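You operate a simulated robot arm through the tools that you are given. There is no shell and no other tool.

Carry out the task below with a simulated robot arm. There is one attempt and no reset: what you move stays moved.

Task
Stop the drip at the hamper-side spout, then empty the purple cup and mop the puddle.
Fine: cup into that basin and back; mop with the blue flannel, press it out in the basin, put it back. Set down upright: what you pick out.

Only the result counts: the job must be done as asked and must still hold three seconds after the hand-in. Knocking over, shifting, dropping, spilling or breaking anything else fails it.

Robot
A 6-joint arm with a two-finger gripper, fixed in place. Base frame: the origin is at the foot of the arm, x ahead of it, y to its left, z up. Readings come in m, degrees, newtons and seconds.
Its first joint turns from -166.0 to 166.0 degrees. Payload 3.43 kg.
The tool frame sits at the grasp point between the pads (the TCP): z along the fingers, y along the line on which they close. The tips reach 0.02 m beyond it. The gripper opens to 0.19 m. The gripper's body begins 0.248 m behind the TCP.
Orientation is that of the tool frame in the base frame, as a unit quaternion [x, y, z, w]. With the fingers straight down and closing along the base's y, the tool's x points along the base's -x, its y along +y and its z along -z.

Tools
- The arm moves only by the tool step_arm. Its argument "moves" is a list that holds one entry, the list of rows, each a list of 7 numbers: the gripper command, from -1 (fully open) to 1 (shut), values between in proportion, then the shift along the tool's x, y, z in m, then the turn, a rotation vector about the tool's x, y, z in degrees. In form: [[[hand, x, y, z, wx, wy, wz], ...]]. A call has 1 to 20 rows; each row is the pose to reach, as a shift and turn from the pose commanded when the call began, along the tool's axes at that moment. A row lasts 0.2 s, in which the tool goes at most 0.05 m and 8.6 degrees; a call with a longer step from one row to the next is refused whole, and so is a gripper value outside its range. Where a pose cannot be reached the arm comes as near as it can. A force on the tool above 50 N (or 10 N above the force at the start of the call, whichever is more), or a blocked arm, ends the call early, and 0.2 s more pass. Each finger travels about 0.045 m/s and halts on what it meets, pressing with about 39 N; the grip force reading is that of the motor and also rises with nothing between the fingers. The clock runs only during rows and for 0.2 s after the last one: add rows that repeat a pose to give the fingers time. It gives the time, the measured TCP pose, the force on the tool (base axes), the opening and the grip force at its end, in the units of the frame above (readings bear some noise), with the torque about the TCP (base axes, N m) and any sound that the robot's microphone picked up.
- Cameras (640 x 400 px; columns grow to the right, rows downward): "scene" is fixed at [0.2211, -0.4984, 1.4929]; the picture's right is [0.92, -0.38, 0.00], its down [-0.20, -0.49, -0.85] and it looks along [0.32, 0.78, -0.53] (base axes); focal length 310 px, centre (320, 200). "wrist" rides on the gripper at [0.07, -0.008, -0.288] in the tool frame; the picture's right is [0.12, 0.99, 0.00], its down [-0.96, 0.12, -0.25] and it looks along [-0.25, 0.03, 0.97] (tool axes); focal length 261 px, centre (320, 200). There is no depth. A picture from a camera that has moved, and an enlarged one, comes with that camera's place and axes in the base frame and with its lens.
- get_image(camera): a new picture of that camera. The clock stands still meanwhile.
- raise_lower(by): slides the trunk up (or, below 0, down) by that many m; the arm rides with it, the base frame stays. It gives what a move gives, with no picture.
- close_up(camera, box): a new picture of the part [left, top, right, bottom] of that camera's present view, enlarged. The clock stands still meanwhile.
- sign_off(): hands the job in; it is judged then, once.

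Nothing tells you positions but the pictures and the camera data. Unless the task says otherwise, let go and move clear before handing in.

The tools are called as name(argument=value, ...) on one line, values as JSON. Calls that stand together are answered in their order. step_arm: Moves the arm, as the interface text tells. Its arguments: {"type":"object","properties":{"moves":{"type":"array","items":{"type":"array","items":{"type":"array","items":{"type":"number"}}}}},"required":["moves"]} The other tools are called the same way: raise_lower (by) slides the trunk up or down; get_image (camera) takes a picture; close_up (camera, box) takes an enlarged picture of a part of a camera's view; sign_off () hands the job in.

At the start:

```text
clock: 0.0
ee_pos: [0.4386, 0.3938, 1.2668]
tool_rot: [0.0, 1.0, 0.0, 0.0]
ft_force: [-0.2, -0.2, 0.0]
moment: [-0.01, -0.03, 0.03]
grip_width: 0.19
grasp_force: 0.1
trunk travel left (down, up): [-0.15, 0.09]
```

scene: 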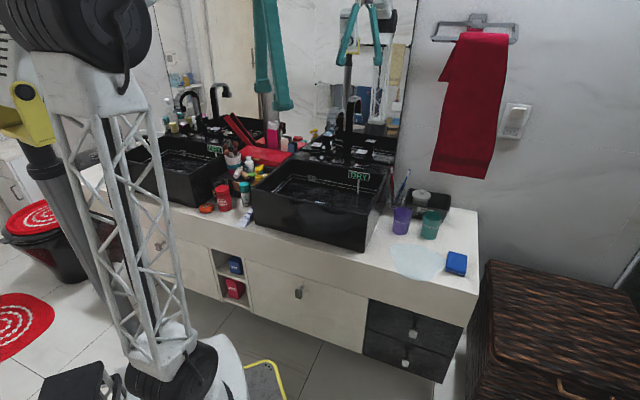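
wrist: 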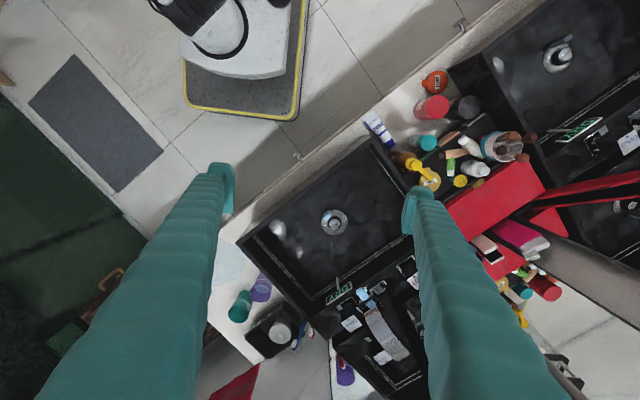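

I see a washstand with two black basins; the right-hand one (nearest the wicker hamper) has the purple cup, a teal cup, a puddle and a blue cloth beside it. I'll take a closer look at the details before moving.

close_up(camera="scene", box=[240, 80, 400, 260])

close_up(camera="scene", box=[360, 160, 500, 300])

close_up(camera="wrist", box=[200, 120, 440, 400])

close_up(camera="scene", box=[150, 70, 300, 220])

```text
2.22 times, centred on (320, 170) of scene
camera zoom: at [0.2211, -0.4984, 1.4929], right [0.92, -0.38, 0.0], down [-0.2, -0.49, -0.85], along [0.32, 0.78, -0.53], focal length 690 px, centre (320, 267)
```

zoom: 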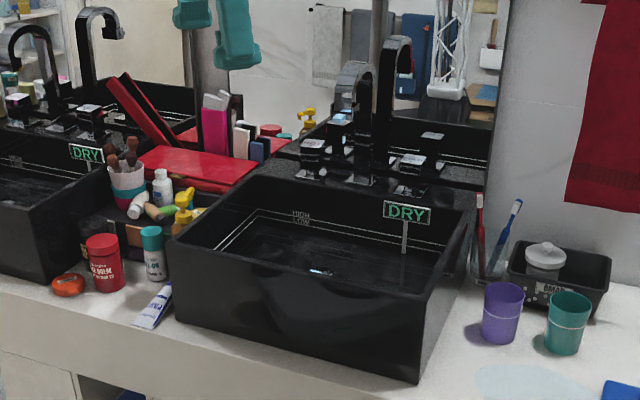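

```text
2.86 times, centred on (430, 230) of scene
camera zoom: at [0.2211, -0.4984, 1.4929], right [0.92, -0.38, 0.0], down [-0.2, -0.49, -0.85], along [0.32, 0.78, -0.53], focal length 887 px, centre (6, 114)
```

zoom: 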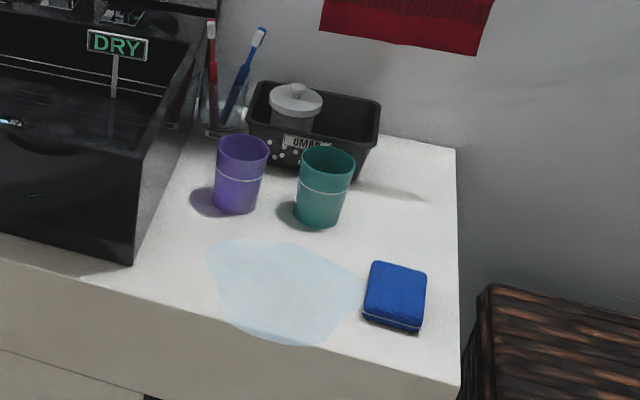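

```text
1.43 times, centred on (320, 260) of wrist
camera zoom: at [0.3685, 0.3848, 1.5535], right [-0.12, 0.99, 0.0], down [0.96, 0.12, 0.25], along [0.25, 0.03, -0.97], focal length 372 px, centre (320, 114)
```

zoom: 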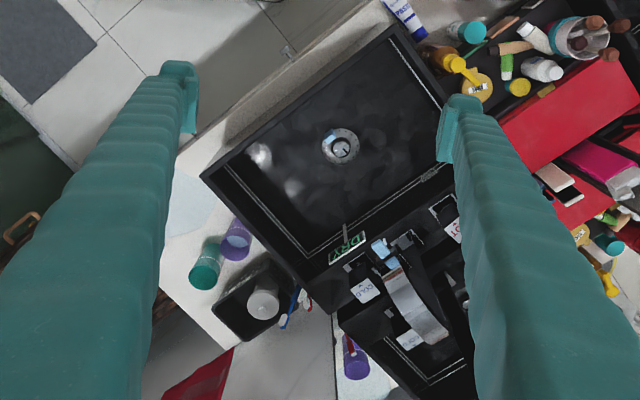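

```text
2.67 times, centred on (225, 145) of scene
camera zoom: at [0.2211, -0.4984, 1.4929], right [0.92, -0.38, 0.0], down [-0.2, -0.49, -0.85], along [0.32, 0.78, -0.53], focal length 828 px, centre (573, 347)
```

zoom: 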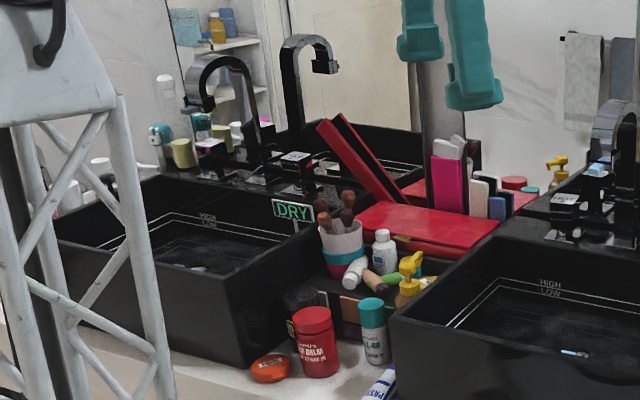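

The right-hand basin nearest the hamper seems to be centred near (0.66, 0.48), with its rim near z 0.91. I'll zoom in on the taps, signs and handles to understand the drip.

close_up(camera="scene", box=[305, 80, 375, 180])

close_up(camera="wrist", box=[310, 250, 430, 370])

close_up(camera="scene", box=[340, 150, 400, 200])

close_up(camera="wrist", box=[210, 250, 310, 350])

close_up(camera="wrist", box=[540, 20, 640, 220])

```text
4.00 times, centred on (340, 130) of scene
camera zoom: at [0.2211, -0.4984, 1.4929], right [0.92, -0.38, 0.0], down [-0.2, -0.49, -0.85], along [0.32, 0.78, -0.53], focal length 1242 px, centre (240, 480)
```

zoom: 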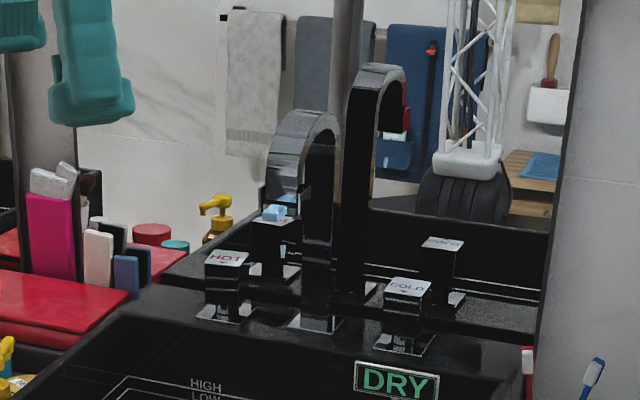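

```text
3.33 times, centred on (370, 310) of wrist
camera zoom: at [0.3685, 0.3848, 1.5535], right [-0.12, 0.99, 0.0], down [0.96, 0.12, 0.25], along [0.25, 0.03, -0.97], focal length 869 px, centre (153, -167)
```

zoom: 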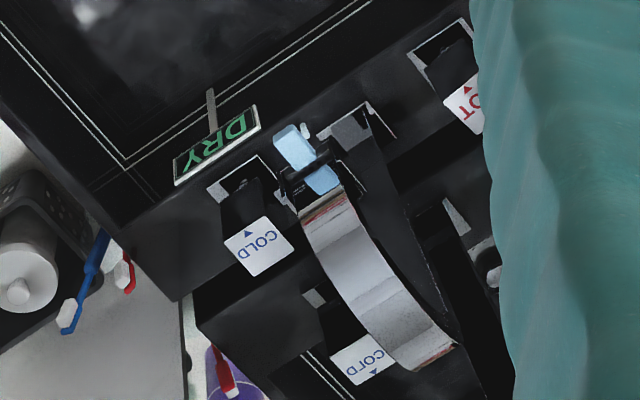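

```text
8.00 times, centred on (370, 175) of scene
camera zoom: at [0.2211, -0.4984, 1.4929], right [0.92, -0.38, 0.0], down [-0.2, -0.49, -0.85], along [0.32, 0.78, -0.53], focal length 2483 px, centre (-80, 400)
```

zoom: 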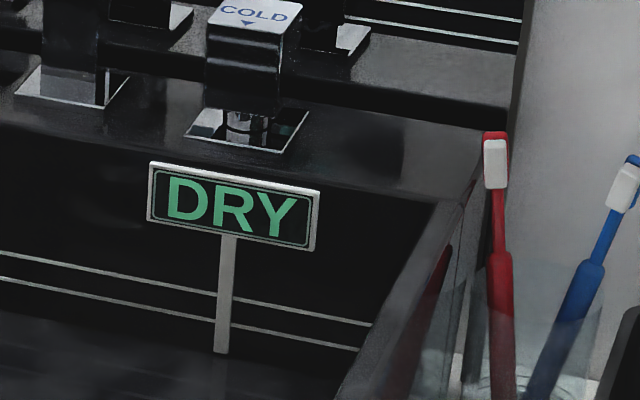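

```text
4.00 times, centred on (260, 300) of wrist
camera zoom: at [0.3685, 0.3848, 1.5535], right [-0.12, 0.99, 0.0], down [0.96, 0.12, 0.25], along [0.25, 0.03, -0.97], focal length 1043 px, centre (560, -200)
```

zoom: 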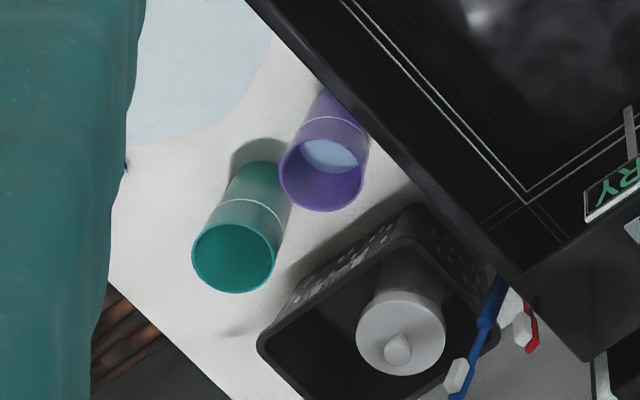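

```text
2.00 times, centred on (590, 120) of wrist
camera zoom: at [0.3685, 0.3848, 1.5535], right [-0.12, 0.99, 0.0], down [0.96, 0.12, 0.25], along [0.25, 0.03, -0.97], focal length 521 px, centre (-220, 360)
```

zoom: 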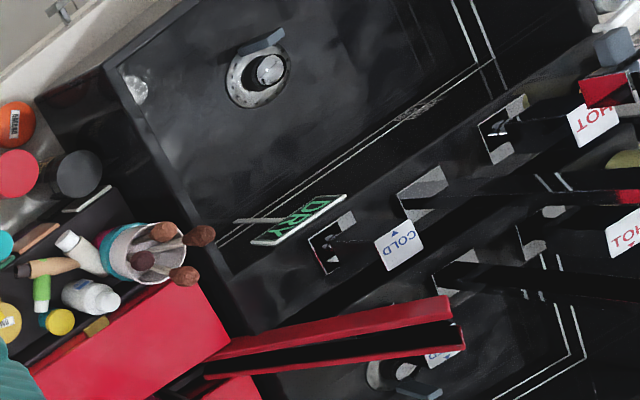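

There's a light-blue thing near the mouth of the right spout, and HOT and COLD handles with pointer marks. I'll zoom in more.

close_up(camera="scene", box=[300, 115, 350, 165])

close_up(camera="wrist", box=[340, 270, 400, 330])

close_up(camera="scene", box=[170, 70, 240, 150])

close_up(camera="scene", box=[330, 135, 380, 175])

close_up(camera="wrist", box=[380, 240, 440, 290])

```text
8.00 times, centred on (325, 140) of scene
camera zoom: at [0.2211, -0.4984, 1.4929], right [0.92, -0.38, 0.0], down [-0.2, -0.49, -0.85], along [0.32, 0.78, -0.53], focal length 2483 px, centre (280, 680)
```

zoom: 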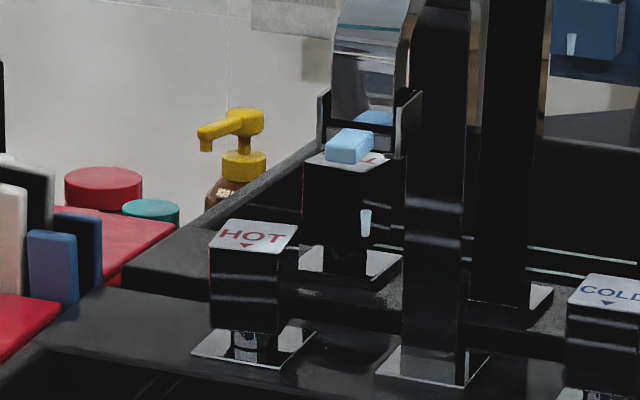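

```text
6.67 times, centred on (370, 300) of wrist
camera zoom: at [0.3685, 0.3848, 1.5535], right [-0.12, 0.99, 0.0], down [0.96, 0.12, 0.25], along [0.25, 0.03, -0.97], focal length 1738 px, centre (-13, -467)
```

zoom: 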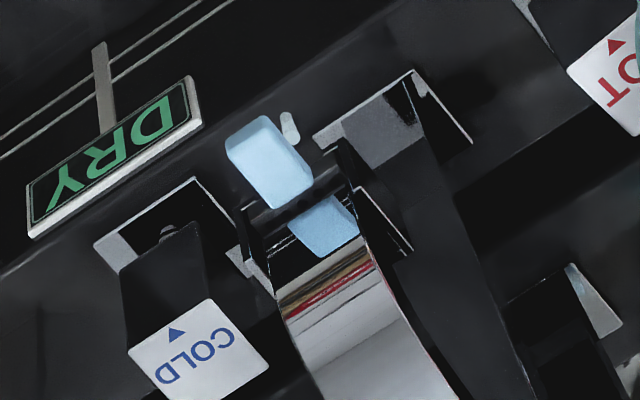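

```text
5.00 times, centred on (205, 110) of scene
camera zoom: at [0.2211, -0.4984, 1.4929], right [0.92, -0.38, 0.0], down [-0.2, -0.49, -0.85], along [0.32, 0.78, -0.53], focal length 1552 px, centre (895, 650)
```

zoom: 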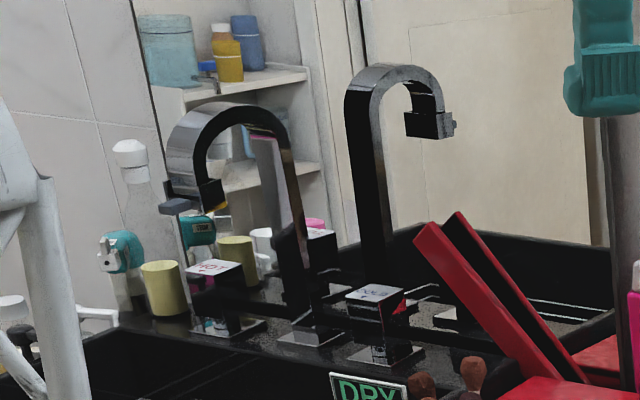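

```text
10.00 times, centred on (355, 155) of scene
camera zoom: at [0.2211, -0.4984, 1.4929], right [0.92, -0.38, 0.0], down [-0.2, -0.49, -0.85], along [0.32, 0.78, -0.53], focal length 3104 px, centre (-30, 650)
```

zoom: 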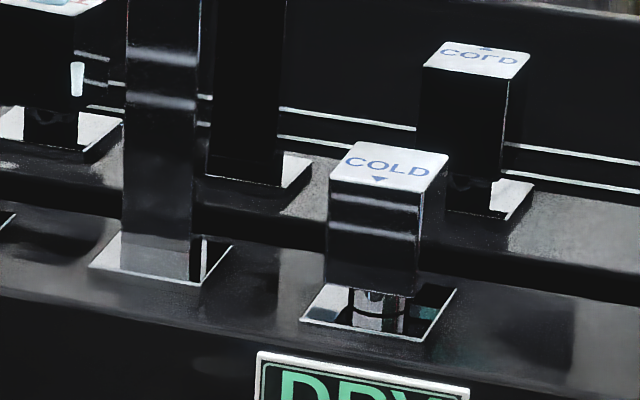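

```text
8.00 times, centred on (410, 265) of wrist
camera zoom: at [0.3685, 0.3848, 1.5535], right [-0.12, 0.99, 0.0], down [0.96, 0.12, 0.25], along [0.25, 0.03, -0.97], focal length 2085 px, centre (-400, -320)
```

zoom: 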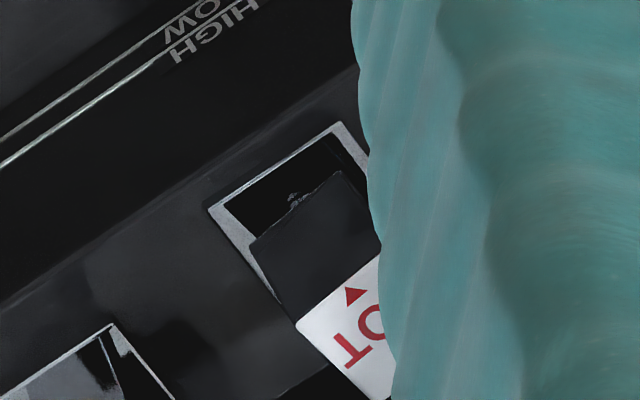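

The light-blue paddle sits at the mouth of the right spout near (0.67, 0.51, 1.10), with a drop hanging below it. The HOT handle is near (0.68, 0.65, 1.0) and COLD near (0.82, 0.52, 0.99). The counter is turned about 45°, so I'll align the wrist with it, then listen and look again.

step_arm(moves=[[[-1, 0, 0, 0, 0, 0, -7.5], [-1, 0, 0, 0, 0, 0, -15], [-1, 0, 0, 0, 0, 0, -22.5], [-1, 0, 0, 0, 0, 0, -30], [-1, 0, 0, 0, 0, 0, -37.5], [-1, 0, 0, 0, 0, 0, -45]]])

get_image(camera="wrist")

get_image(camera="scene")

```text
clock: 1.4
ee_pos: [0.439, 0.3926, 1.2665]
tool_rot: [-0.385, 0.923, 0.0, -0.001]
ft_force: [0.4, 0.3, 0.6]
moment: [0.02, 0.01, 0.02]
grip_width: 0.19
grasp_force: 0.1
trunk travel left (down, up): [-0.15, 0.09]
```

```text
taken
camera wrist: at [0.3953, 0.3375, 1.5536], right [-0.79, 0.62, 0.0], down [0.6, 0.76, 0.25], along [0.15, 0.19, -0.97], focal length 261 px, centre (320, 200)
```

wrist: 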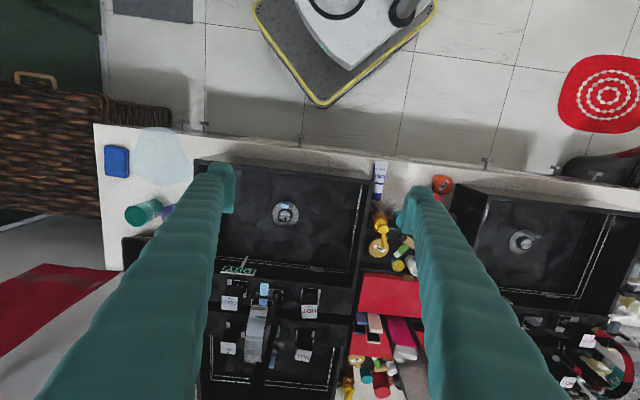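

```text
taken
```

scene: 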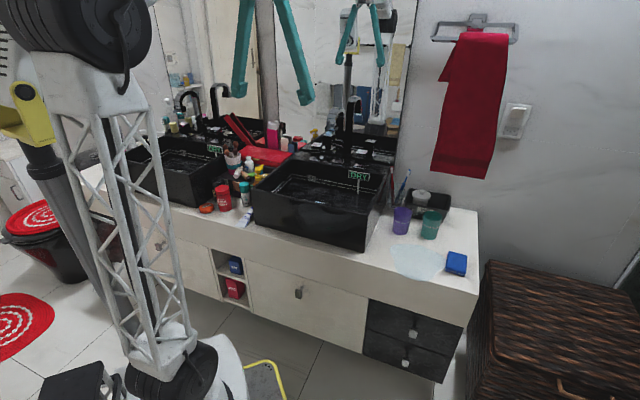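

The wrist is now square with the counter and no sound was reported. I'll zoom in on the taps from here.

close_up(camera="wrist", box=[210, 255, 330, 345])

close_up(camera="wrist", box=[240, 275, 330, 325])

close_up(camera="scene", box=[310, 85, 350, 125])

close_up(camera="scene", box=[260, 160, 390, 240])

close_up(camera="wrist", box=[520, 300, 640, 400])

```text
4.44 times, centred on (270, 300) of wrist
camera zoom: at [0.3953, 0.3375, 1.5536], right [-0.79, 0.62, 0.0], down [0.6, 0.76, 0.25], along [0.15, 0.19, -0.97], focal length 1158 px, centre (542, -244)
```

zoom: 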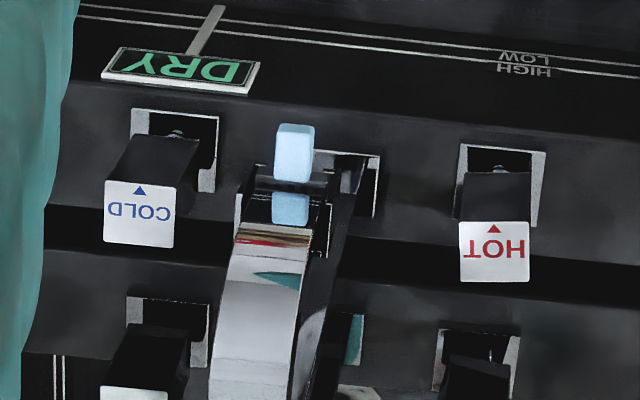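

```text
7.11 times, centred on (285, 300) of wrist
camera zoom: at [0.3953, 0.3375, 1.5536], right [-0.79, 0.62, 0.0], down [0.6, 0.76, 0.25], along [0.15, 0.19, -0.97], focal length 1854 px, centre (569, -511)
```

zoom: 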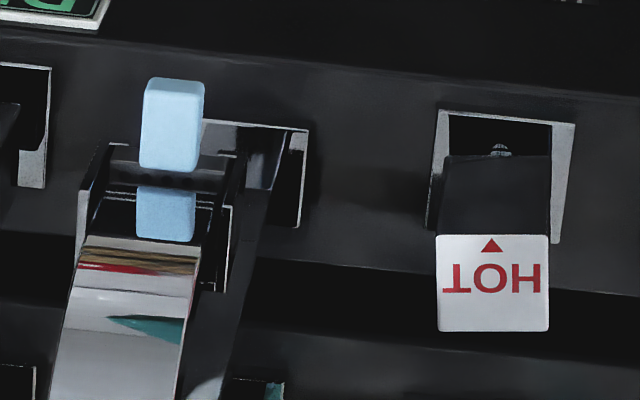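

```text
10.00 times, centred on (330, 105) of scene
camera zoom: at [0.2211, -0.4984, 1.4929], right [0.92, -0.38, 0.0], down [-0.2, -0.49, -0.85], along [0.32, 0.78, -0.53], focal length 3104 px, centre (220, 1150)
```

zoom: 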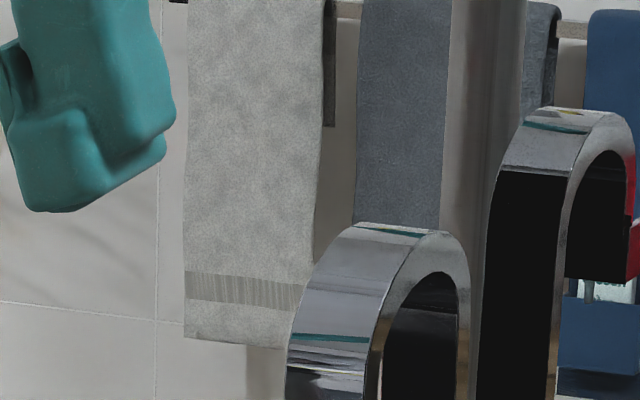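

```text
4.92 times, centred on (325, 200) of scene
camera zoom: at [0.2211, -0.4984, 1.4929], right [0.92, -0.38, 0.0], down [-0.2, -0.49, -0.85], along [0.32, 0.78, -0.53], focal length 1528 px, centre (295, 200)
```

zoom: 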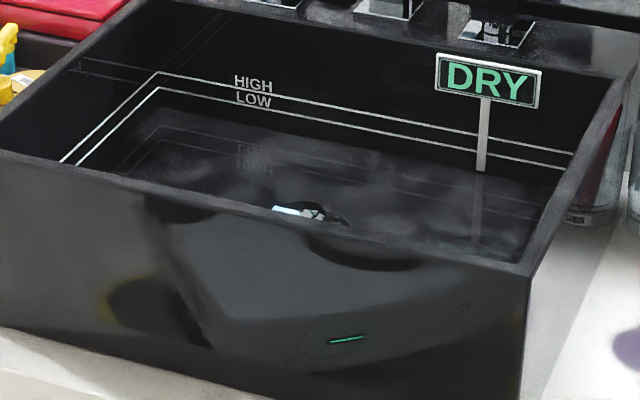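

```text
4.00 times, centred on (580, 350) of wrist
camera zoom: at [0.3953, 0.3375, 1.5536], right [-0.79, 0.62, 0.0], down [0.6, 0.76, 0.25], along [0.15, 0.19, -0.97], focal length 1043 px, centre (-720, -400)
```

zoom: 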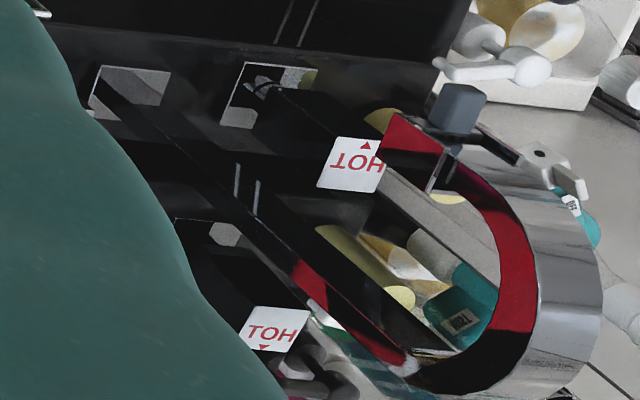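

The HOT handle on this tap looks turned a few degrees from its base plate, while COLD looks square. I want a clearer look at both spout ends to understand the paddles.

close_up(camera="scene", box=[180, 95, 210, 125])

close_up(camera="scene", box=[312, 118, 342, 148])

close_up(camera="wrist", box=[610, 300, 640, 345])

close_up(camera="wrist", box=[250, 275, 285, 310])

close_up(camera="scene", box=[340, 90, 375, 125])

close_up(camera="scene", box=[205, 80, 235, 110])

```text
13.33 times, centred on (195, 110) of scene
camera zoom: at [0.2211, -0.4984, 1.4929], right [0.92, -0.38, 0.0], down [-0.2, -0.49, -0.85], along [0.32, 0.78, -0.53], focal length 4139 px, centre (1987, 1400)
```

zoom: 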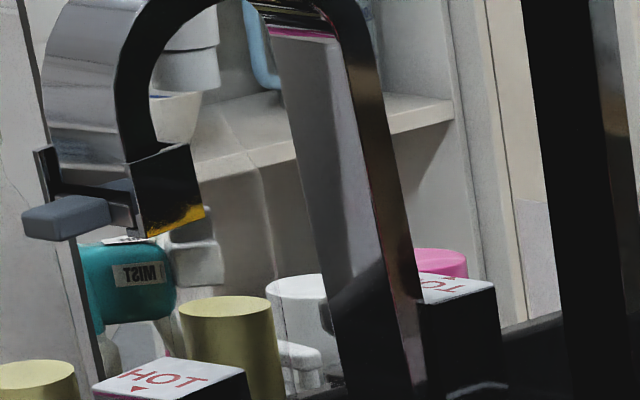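

```text
13.33 times, centred on (327, 133) of scene
camera zoom: at [0.2211, -0.4984, 1.4929], right [0.92, -0.38, 0.0], down [-0.2, -0.49, -0.85], along [0.32, 0.78, -0.53], focal length 4139 px, centre (227, 1093)
```

zoom: 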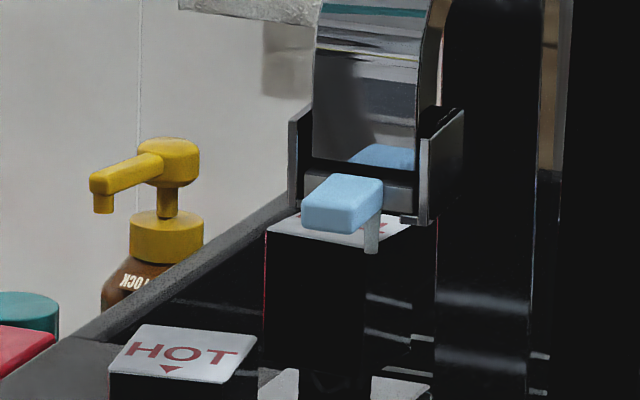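

```text
8.89 times, centred on (625, 322) of wrist
camera zoom: at [0.3953, 0.3375, 1.5536], right [-0.79, 0.62, 0.0], down [0.6, 0.76, 0.25], along [0.15, 0.19, -0.97], focal length 2317 px, centre (-2391, -889)
```

zoom: 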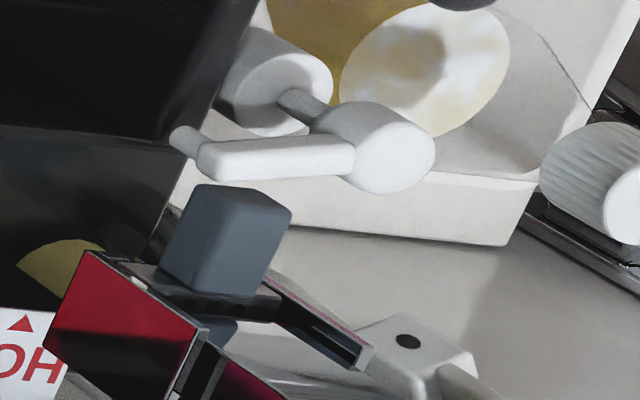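

```text
11.43 times, centred on (268, 292) of wrist
camera zoom: at [0.3953, 0.3375, 1.5536], right [-0.79, 0.62, 0.0], down [0.6, 0.76, 0.25], along [0.15, 0.19, -0.97], focal length 2979 px, centre (920, -857)
```

zoom: 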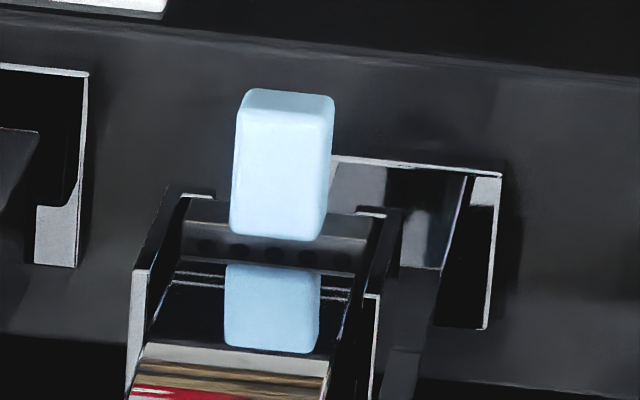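

```text
11.43 times, centred on (358, 108) of scene
camera zoom: at [0.2211, -0.4984, 1.4929], right [0.92, -0.38, 0.0], down [-0.2, -0.49, -0.85], along [0.32, 0.78, -0.53], focal length 3548 px, centre (-109, 1257)
```

zoom: 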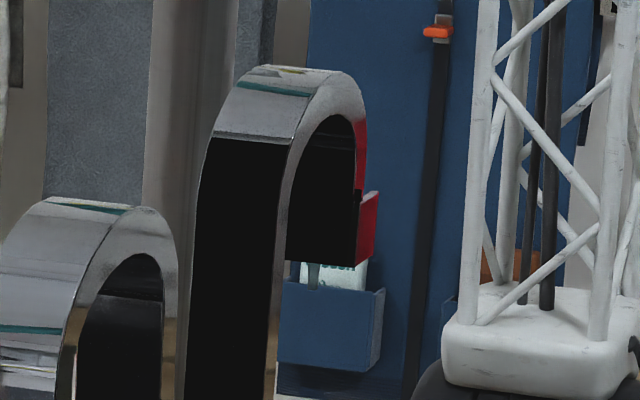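

```text
13.33 times, centred on (220, 95) of scene
camera zoom: at [0.2211, -0.4984, 1.4929], right [0.92, -0.38, 0.0], down [-0.2, -0.49, -0.85], along [0.32, 0.78, -0.53], focal length 4139 px, centre (1653, 1600)
```

zoom: 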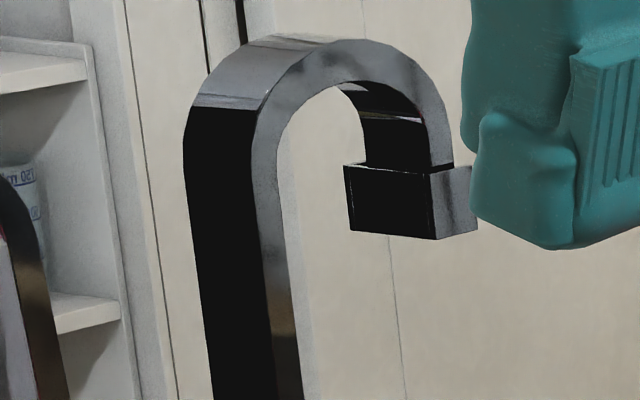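

The block on the spout is light blue and a drop hangs there, while the left spout's block is grey. Since HOT sits about 6.5° off square, I take it as the tap left slightly open. I'll narrow the fingers and hover over the HOT handle for an accurate look.

step_arm(moves=[[[0.05, -0.04, 0.002, 0, 0, 0, 0], [0.05, -0.08, 0.004, 0, 0, 0, 0], [0.05, -0.12, 0.006, 0, 0, 0, 0], [0.05, -0.16, 0.008, 0, 0, 0, 0], [0.05, -0.2, 0.01, 0, 0, 0, 0], [0.05, -0.24, 0.012, 0, 0, 0, 0], [0.05, -0.28, 0.014, 0, 0, 0, 0], [0.05, -0.3, 0.015, 0, 0, 0, 0], [0.05, -0.3, 0.015, 0, 0, 0, 0]]])

get_image(camera="wrist")

get_image(camera="scene")

```text
clock: 3.4
ee_pos: [0.6197, 0.596, 1.2258]
tool_rot: [-0.383, 0.924, 0.001, 0.003]
ft_force: [-1.1, -1.1, 0.0]
moment: [0.02, 0.01, 0.0]
grip_width: 0.0903
grasp_force: 0.0
out of reach, approached as far as the arm can: row 6, 7, 8, 9
trunk travel left (down, up): [-0.15, 0.09]
```

```text
taken
camera wrist: at [0.5755, 0.5391, 1.5138], right [-0.79, 0.62, 0.0], down [0.6, 0.76, 0.25], along [0.16, 0.2, -0.97], focal length 261 px, centre (320, 200)
```

wrist: 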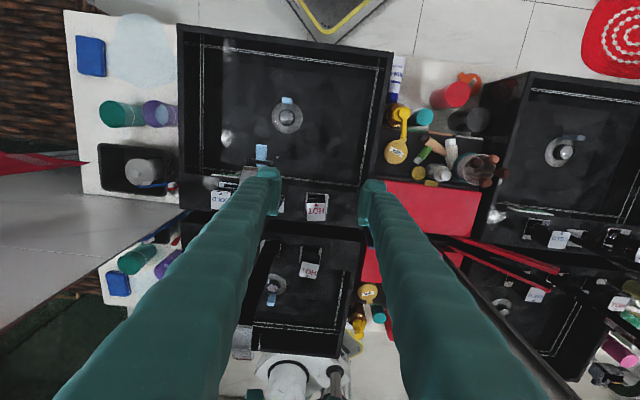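

```text
taken
```

scene: 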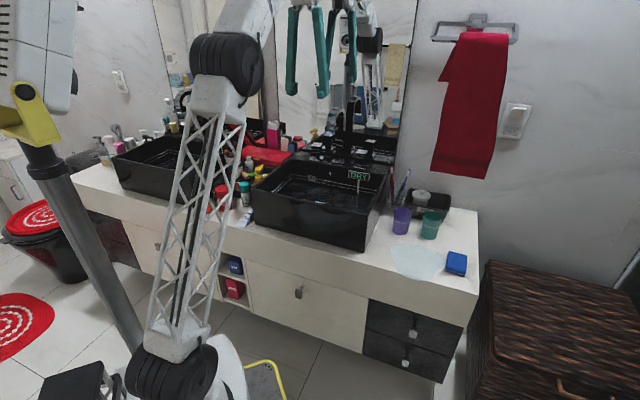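

The arm's reach is limited at this height. I'll zoom in here to pin down the handle, then raise the trunk to gain reach.

close_up(camera="wrist", box=[230, 130, 390, 230])

close_up(camera="wrist", box=[60, 20, 200, 220])

raise_lower(by=0.09)

```text
4.00 times, centred on (310, 180) of wrist
camera zoom: at [0.5755, 0.5391, 1.5138], right [-0.79, 0.62, 0.0], down [0.6, 0.76, 0.25], along [0.16, 0.2, -0.97], focal length 1043 px, centre (360, 280)
```

zoom: 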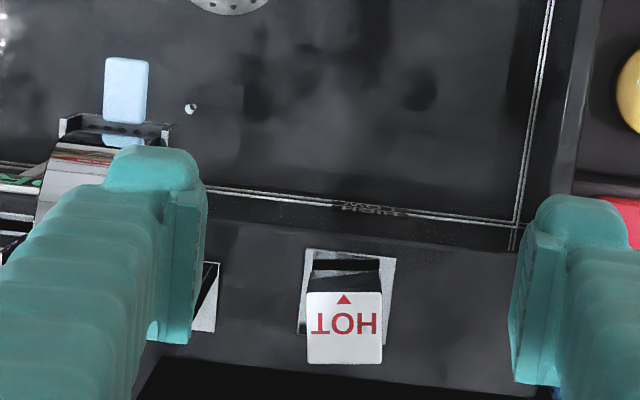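

```text
2.00 times, centred on (130, 120) of wrist
camera zoom: at [0.5755, 0.5391, 1.5138], right [-0.79, 0.62, 0.0], down [0.6, 0.76, 0.25], along [0.16, 0.2, -0.97], focal length 521 px, centre (700, 360)
```

zoom: 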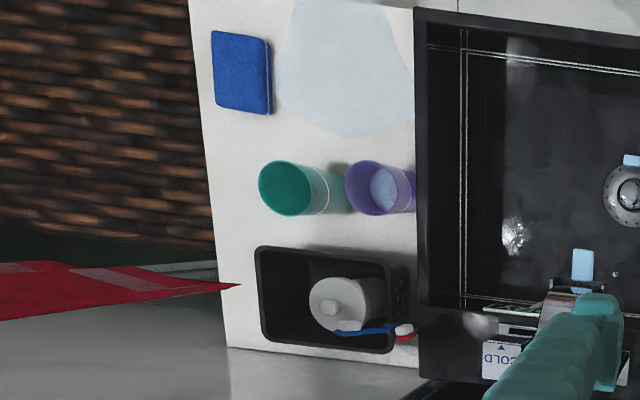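

```text
clock: 4.7
ee_pos: [0.6196, 0.5955, 1.3159]
tool_rot: [-0.382, 0.924, 0.001, 0.002]
ft_force: [1.1, 0.4, 0.4]
moment: [-0.02, 0.03, 0.05]
grip_width: 0.0902
grasp_force: 0.2
trunk travel left (down, up): [-0.24, 0.0]
```

HOT's top is about at (0.683, 0.663, 0.99). I'll narrow the fingers to about 7.5 cm, tilt the wrist 12° away from the mirror and descend in front of the handle.

step_arm(moves=[[[0.21, 0, 0, 0.0, 0, 0, 0], [0.21, 0, 0, 0.03, 0, -2, 0], [0.21, 0, 0, 0.06, 0, -4, 0], [0.21, 0, 0, 0.09, 0, -6, 0], [0.21, 0, 0, 0.12, 0, -8, 0], [0.21, 0, 0, 0.15, 0, -10, 0], [0.21, 0, 0, 0.18, 0, -12, 0], [0.21, 0, 0, 0.18, 0, -12, 0]]])

get_image(camera="wrist")

get_image(camera="scene")

```text
clock: 6.5
ee_pos: [0.6204, 0.5968, 1.1381]
tool_rot: [-0.38, 0.918, 0.042, 0.1]
ft_force: [1.1, 0.2, -0.6]
moment: [-0.02, 0.02, 0.02]
grip_width: 0.0751
grasp_force: 0.1
trunk travel left (down, up): [-0.24, 0.0]
```

```text
taken
camera wrist: at [0.5346, 0.4983, 1.4028], right [-0.78, 0.62, -0.03], down [0.54, 0.71, 0.45], along [0.3, 0.34, -0.89], focal length 261 px, centre (320, 200)
```

wrist: 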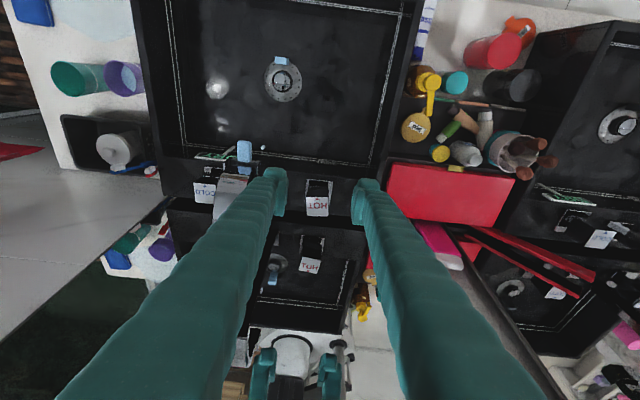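

```text
taken
```

scene: 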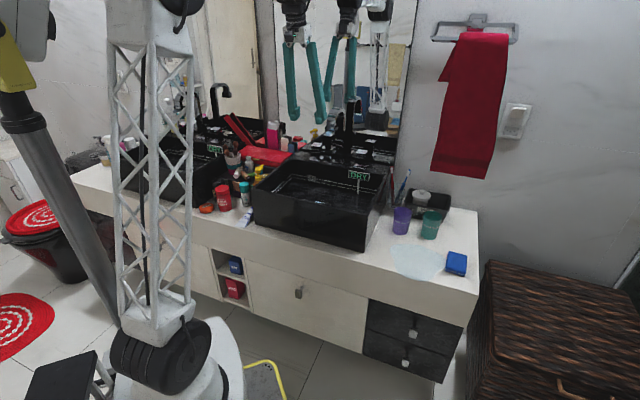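

The view is good and everything is clear. I'll go straight down to handle height, still in front of it.

step_arm(moves=[[[0.21, 0.0073, 0.0005, 0.0332, 0, 0, 0], [0.21, 0.0147, 0.001, 0.0664, 0, 0, 0], [0.21, 0.022, 0.0015, 0.0996, 0, 0, 0], [0.21, 0.0293, 0.002, 0.1327, 0, 0, 0], [0.21, 0.0366, 0.002, 0.1659, 0, 0, 0], [0.21, 0.0366, 0.002, 0.1659, 0, 0, 0]]])

get_image(camera="wrist")

close_up(camera="scene", box=[250, 80, 410, 180])

```text
clock: 7.8
ee_pos: [0.619, 0.5986, 0.9663]
tool_rot: [-0.38, 0.919, 0.041, 0.1]
ft_force: [0.3, 0.0, 0.3]
moment: [-0.01, -0.01, 0.02]
grip_width: 0.075
grasp_force: 0.1
trunk travel left (down, up): [-0.24, 0.0]
```

```text
taken
camera wrist: at [0.5338, 0.4995, 1.2319], right [-0.78, 0.62, -0.03], down [0.54, 0.71, 0.45], along [0.3, 0.34, -0.89], focal length 261 px, centre (320, 200)
```

wrist: 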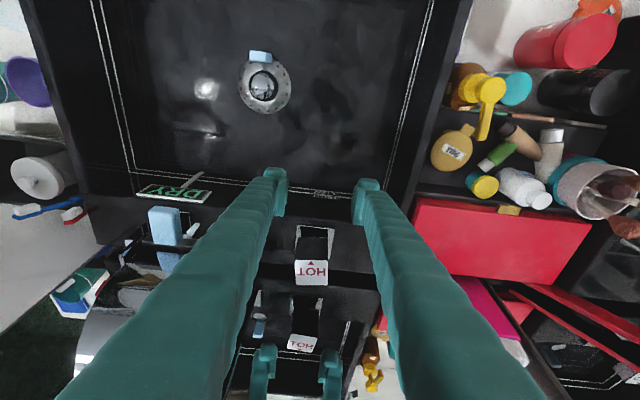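

```text
4.00 times, centred on (330, 130) of scene
camera zoom: at [0.2211, -0.4984, 1.4929], right [0.92, -0.38, 0.0], down [-0.2, -0.49, -0.85], along [0.32, 0.78, -0.53], focal length 1242 px, centre (280, 480)
```

zoom: 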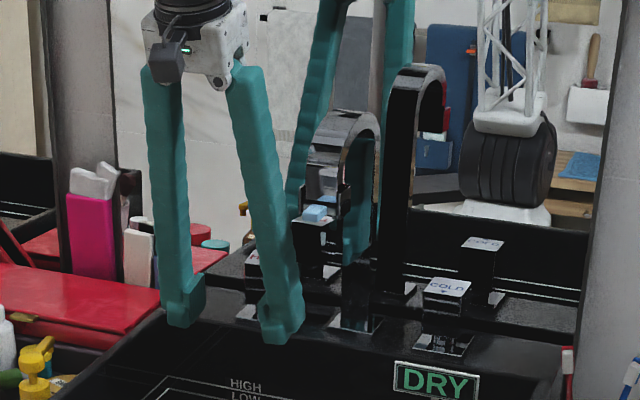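

The handle position agrees at (0.683, 0.662). I'll slide straight back so the fingers straddle the HOT block.

step_arm(moves=[[[0.21, -0.022, 0, 0.0049, 0, 0, 0], [0.21, -0.044, 0, 0.0098, 0, 0, 0], [0.21, -0.066, 0, 0.0146, 0, 0, 0], [0.21, -0.0883, 0, 0.0195, 0, 0, 0], [0.21, -0.0883, 0, 0.0195, 0, 0, 0]]])

get_image(camera="wrist")

close_up(camera="wrist", box=[260, 150, 380, 240])

close_up(camera="scene", box=[250, 80, 410, 180])

```text
clock: 9.1
ee_pos: [0.6827, 0.6626, 0.9679]
tool_rot: [-0.38, 0.919, 0.041, 0.099]
ft_force: [0.8, -0.4, -0.3]
moment: [-0.02, 0.0, 0.0]
grip_width: 0.0751
grasp_force: 0.1
trunk travel left (down, up): [-0.24, 0.0]
```

```text
taken
camera wrist: at [0.5977, 0.5637, 1.2328], right [-0.78, 0.62, -0.03], down [0.55, 0.71, 0.45], along [0.29, 0.34, -0.89], focal length 261 px, centre (320, 200)
```

wrist: 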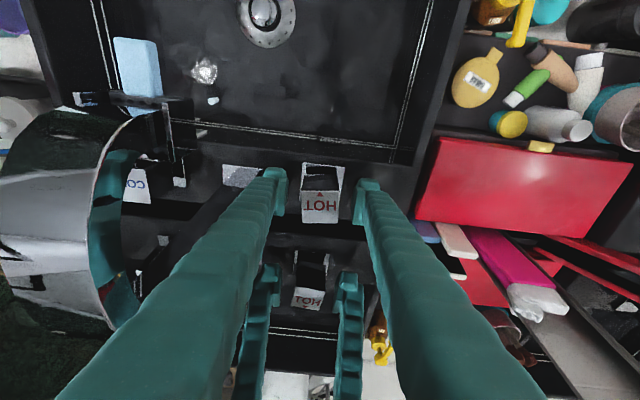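

```text
4.44 times, centred on (320, 195) of wrist
camera zoom: at [0.5977, 0.5637, 1.2328], right [-0.78, 0.62, -0.03], down [0.55, 0.71, 0.45], along [0.29, 0.34, -0.89], focal length 1158 px, centre (320, 222)
```

zoom: 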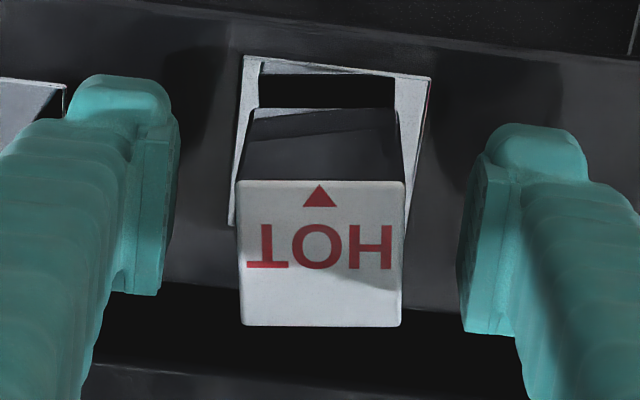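

```text
4.00 times, centred on (330, 130) of scene
camera zoom: at [0.2211, -0.4984, 1.4929], right [0.92, -0.38, 0.0], down [-0.2, -0.49, -0.85], along [0.32, 0.78, -0.53], focal length 1242 px, centre (280, 480)
```

zoom: 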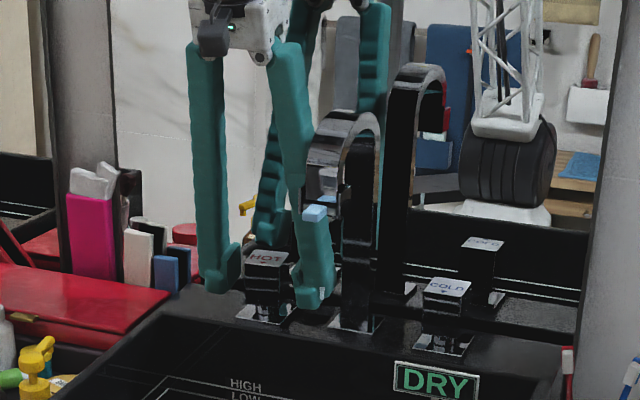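

The fingers straddle the HOT block evenly. Closing on it should square it up with the counter.

step_arm(moves=[[[1, 0, 0, 0, 0, 0, 0], [1, 0, 0, 0, 0, 0, 0], [1, 0, 0, 0, 0, 0, 0], [1, 0, 0, 0, 0, 0, 0], [1, 0, 0, 0, 0, 0, 0]]])

close_up(camera="wrist", box=[260, 150, 380, 240])

close_up(camera="scene", box=[290, 110, 360, 160])

```text
clock: 10.2
ee_pos: [0.6828, 0.6616, 0.9676]
tool_rot: [-0.381, 0.919, 0.041, 0.098]
ft_force: [-4.1, 1.6, 0.0]
moment: [-0.02, 0.01, 0.03]
grip_width: 0.0391
grasp_force: 45.5
trunk travel left (down, up): [-0.24, 0.0]
```

```text
4.44 times, centred on (320, 195) of wrist
camera zoom: at [0.597, 0.5638, 1.233], right [-0.79, 0.62, -0.03], down [0.54, 0.71, 0.45], along [0.29, 0.34, -0.89], focal length 1158 px, centre (320, 222)
```

zoom: 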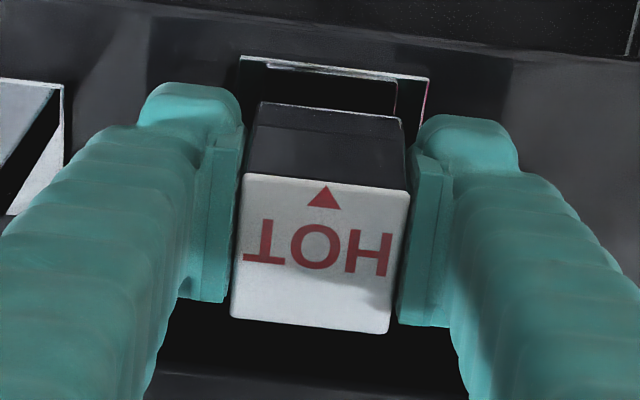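

```text
8.00 times, centred on (325, 135) of scene
camera zoom: at [0.2211, -0.4984, 1.4929], right [0.92, -0.38, 0.0], down [-0.2, -0.49, -0.85], along [0.32, 0.78, -0.53], focal length 2483 px, centre (280, 720)
```

zoom: 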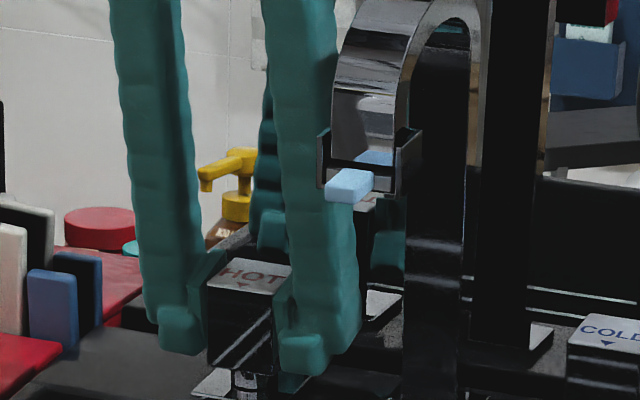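

The block squared up with the grip, but the lamp is still lit. I'll turn it gently a few degrees further clockwise and watch the torque.

step_arm(moves=[[[1, 0, 0, 0, 0.22, 0, 0.98], [1, 0, 0, 0, 0.43, 0, 1.95], [1, 0, 0, 0, 0.65, 0, 2.93], [1, 0, 0, 0, 0.65, 0, 2.93], [1, 0, 0, 0, 0.65, 0, 2.93]]])

close_up(camera="wrist", box=[260, 150, 380, 240])

close_up(camera="scene", box=[290, 110, 360, 160])

```text
clock: 11.4
ee_pos: [0.6837, 0.6621, 0.9676]
tool_rot: [-0.358, 0.928, 0.039, 0.1]
ft_force: [-4.5, 4.1, 3.8]
moment: [-0.11, -0.11, 1.67]
grip_width: 0.039
grasp_force: 45.0
trunk travel left (down, up): [-0.24, 0.0]
```

```text
4.44 times, centred on (320, 195) of wrist
camera zoom: at [0.5921, 0.5687, 1.2329], right [-0.75, 0.66, -0.03], down [0.58, 0.68, 0.45], along [0.31, 0.32, -0.89], focal length 1158 px, centre (320, 222)
```

zoom: 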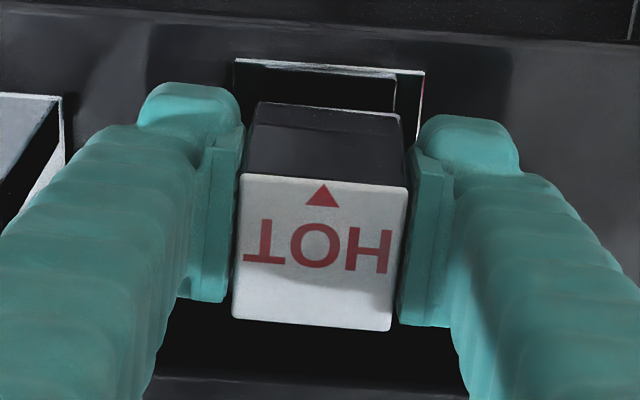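

```text
8.00 times, centred on (325, 135) of scene
camera zoom: at [0.2211, -0.4984, 1.4929], right [0.92, -0.38, 0.0], down [-0.2, -0.49, -0.85], along [0.32, 0.78, -0.53], focal length 2483 px, centre (280, 720)
```

zoom: 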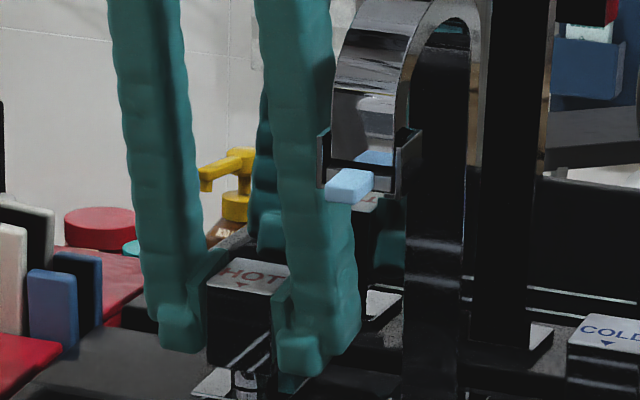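

Torque rose to 1.7 N·m, so the handle is against its stop and square. I'll release the twist and check whether drops still fall.

step_arm(moves=[[[1, 0, 0, 0, -0.32, 0, -1.46], [1, 0, 0, 0, -0.65, 0, -2.93], [1, 0, 0, 0, -0.65, 0, -2.93]]])

get_image(camera="wrist")

close_up(camera="wrist", box=[90, 20, 250, 140])

close_up(camera="wrist", box=[260, 150, 380, 240])

close_up(camera="scene", box=[290, 110, 390, 220])

```text
clock: 12.2
ee_pos: [0.6824, 0.663, 0.9665]
tool_rot: [-0.381, 0.918, 0.042, 0.099]
ft_force: [-6.4, 6.6, 7.0]
moment: [-0.03, -0.06, -0.03]
grip_width: 0.0391
grasp_force: 45.0
trunk travel left (down, up): [-0.24, 0.0]
```

```text
taken
camera wrist: at [0.5972, 0.5641, 1.2329], right [-0.78, 0.62, -0.03], down [0.54, 0.71, 0.45], along [0.3, 0.34, -0.89], focal length 261 px, centre (320, 200)
```

wrist: 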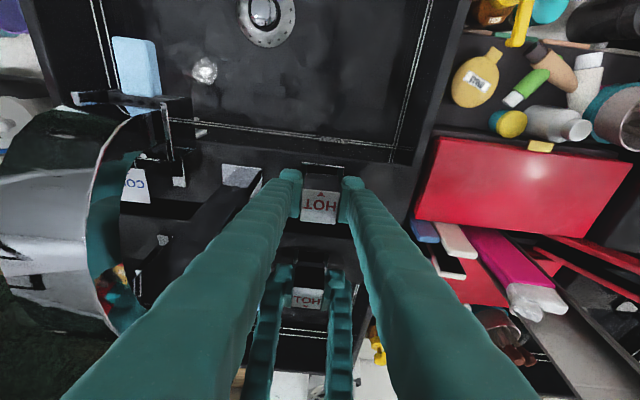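

```text
3.33 times, centred on (170, 80) of wrist
camera zoom: at [0.5972, 0.5641, 1.2329], right [-0.78, 0.62, -0.03], down [0.54, 0.71, 0.45], along [0.3, 0.34, -0.89], focal length 869 px, centre (820, 600)
```

zoom: 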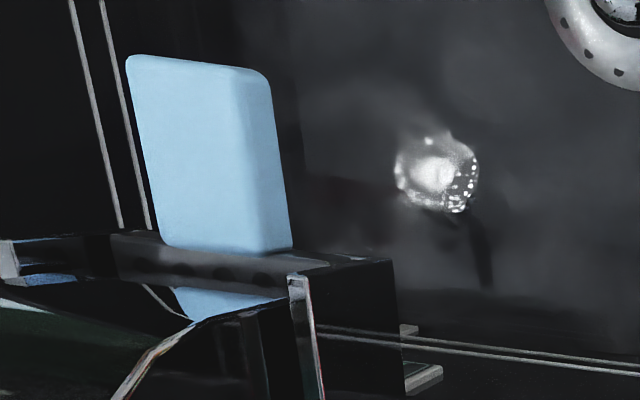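

```text
4.44 times, centred on (320, 195) of wrist
camera zoom: at [0.5972, 0.5641, 1.2329], right [-0.78, 0.62, -0.03], down [0.54, 0.71, 0.45], along [0.3, 0.34, -0.89], focal length 1158 px, centre (320, 222)
```

zoom: 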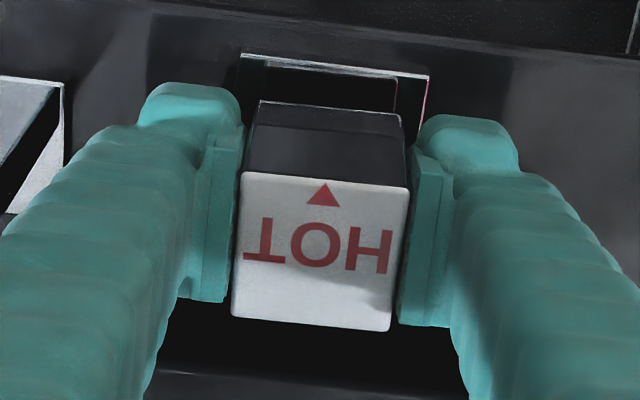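

```text
3.64 times, centred on (340, 165) of scene
camera zoom: at [0.2211, -0.4984, 1.4929], right [0.92, -0.38, 0.0], down [-0.2, -0.49, -0.85], along [0.32, 0.78, -0.53], focal length 1129 px, centre (247, 327)
```

zoom: 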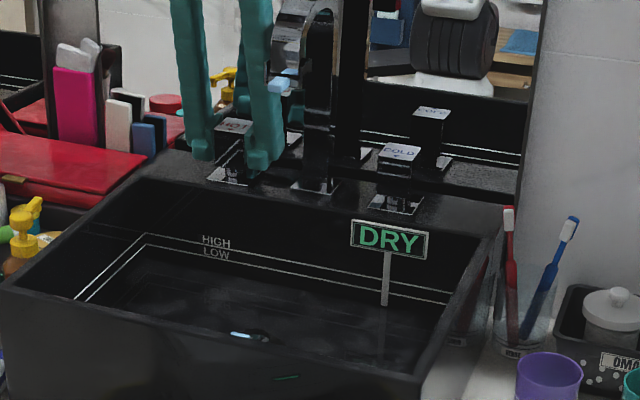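

No drop is visible right now. I'll let some time pass in small steps while holding and check for drops between them.

step_arm(moves=[[[1, 0, 0, 0, 0, 0, 0], [1, 0, 0, 0, 0, 0, 0]]])

close_up(camera="wrist", box=[90, 20, 250, 140])

close_up(camera="scene", box=[290, 110, 390, 220])

```text
clock: 12.8
ee_pos: [0.6828, 0.6631, 0.9669]
tool_rot: [-0.381, 0.918, 0.042, 0.1]
ft_force: [-5.0, 7.8, 7.7]
moment: [0.0, -0.05, 0.04]
grip_width: 0.0391
grasp_force: 45.0
trunk travel left (down, up): [-0.24, 0.0]
```

```text
3.33 times, centred on (170, 80) of wrist
camera zoom: at [0.5972, 0.5642, 1.2329], right [-0.78, 0.62, -0.03], down [0.54, 0.71, 0.45], along [0.3, 0.34, -0.89], focal length 869 px, centre (820, 600)
```

zoom: 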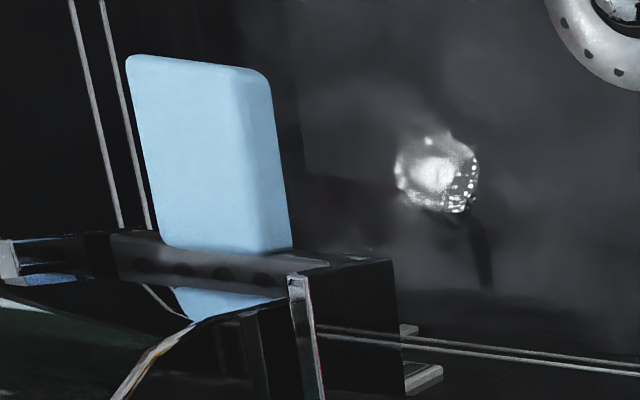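

```text
3.64 times, centred on (340, 165) of scene
camera zoom: at [0.2211, -0.4984, 1.4929], right [0.92, -0.38, 0.0], down [-0.2, -0.49, -0.85], along [0.32, 0.78, -0.53], focal length 1129 px, centre (247, 327)
```

zoom: 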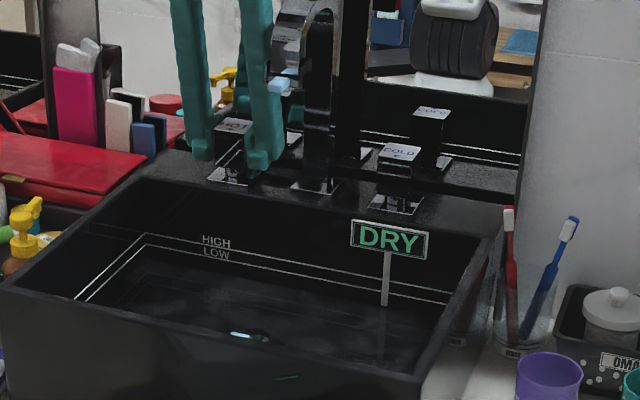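

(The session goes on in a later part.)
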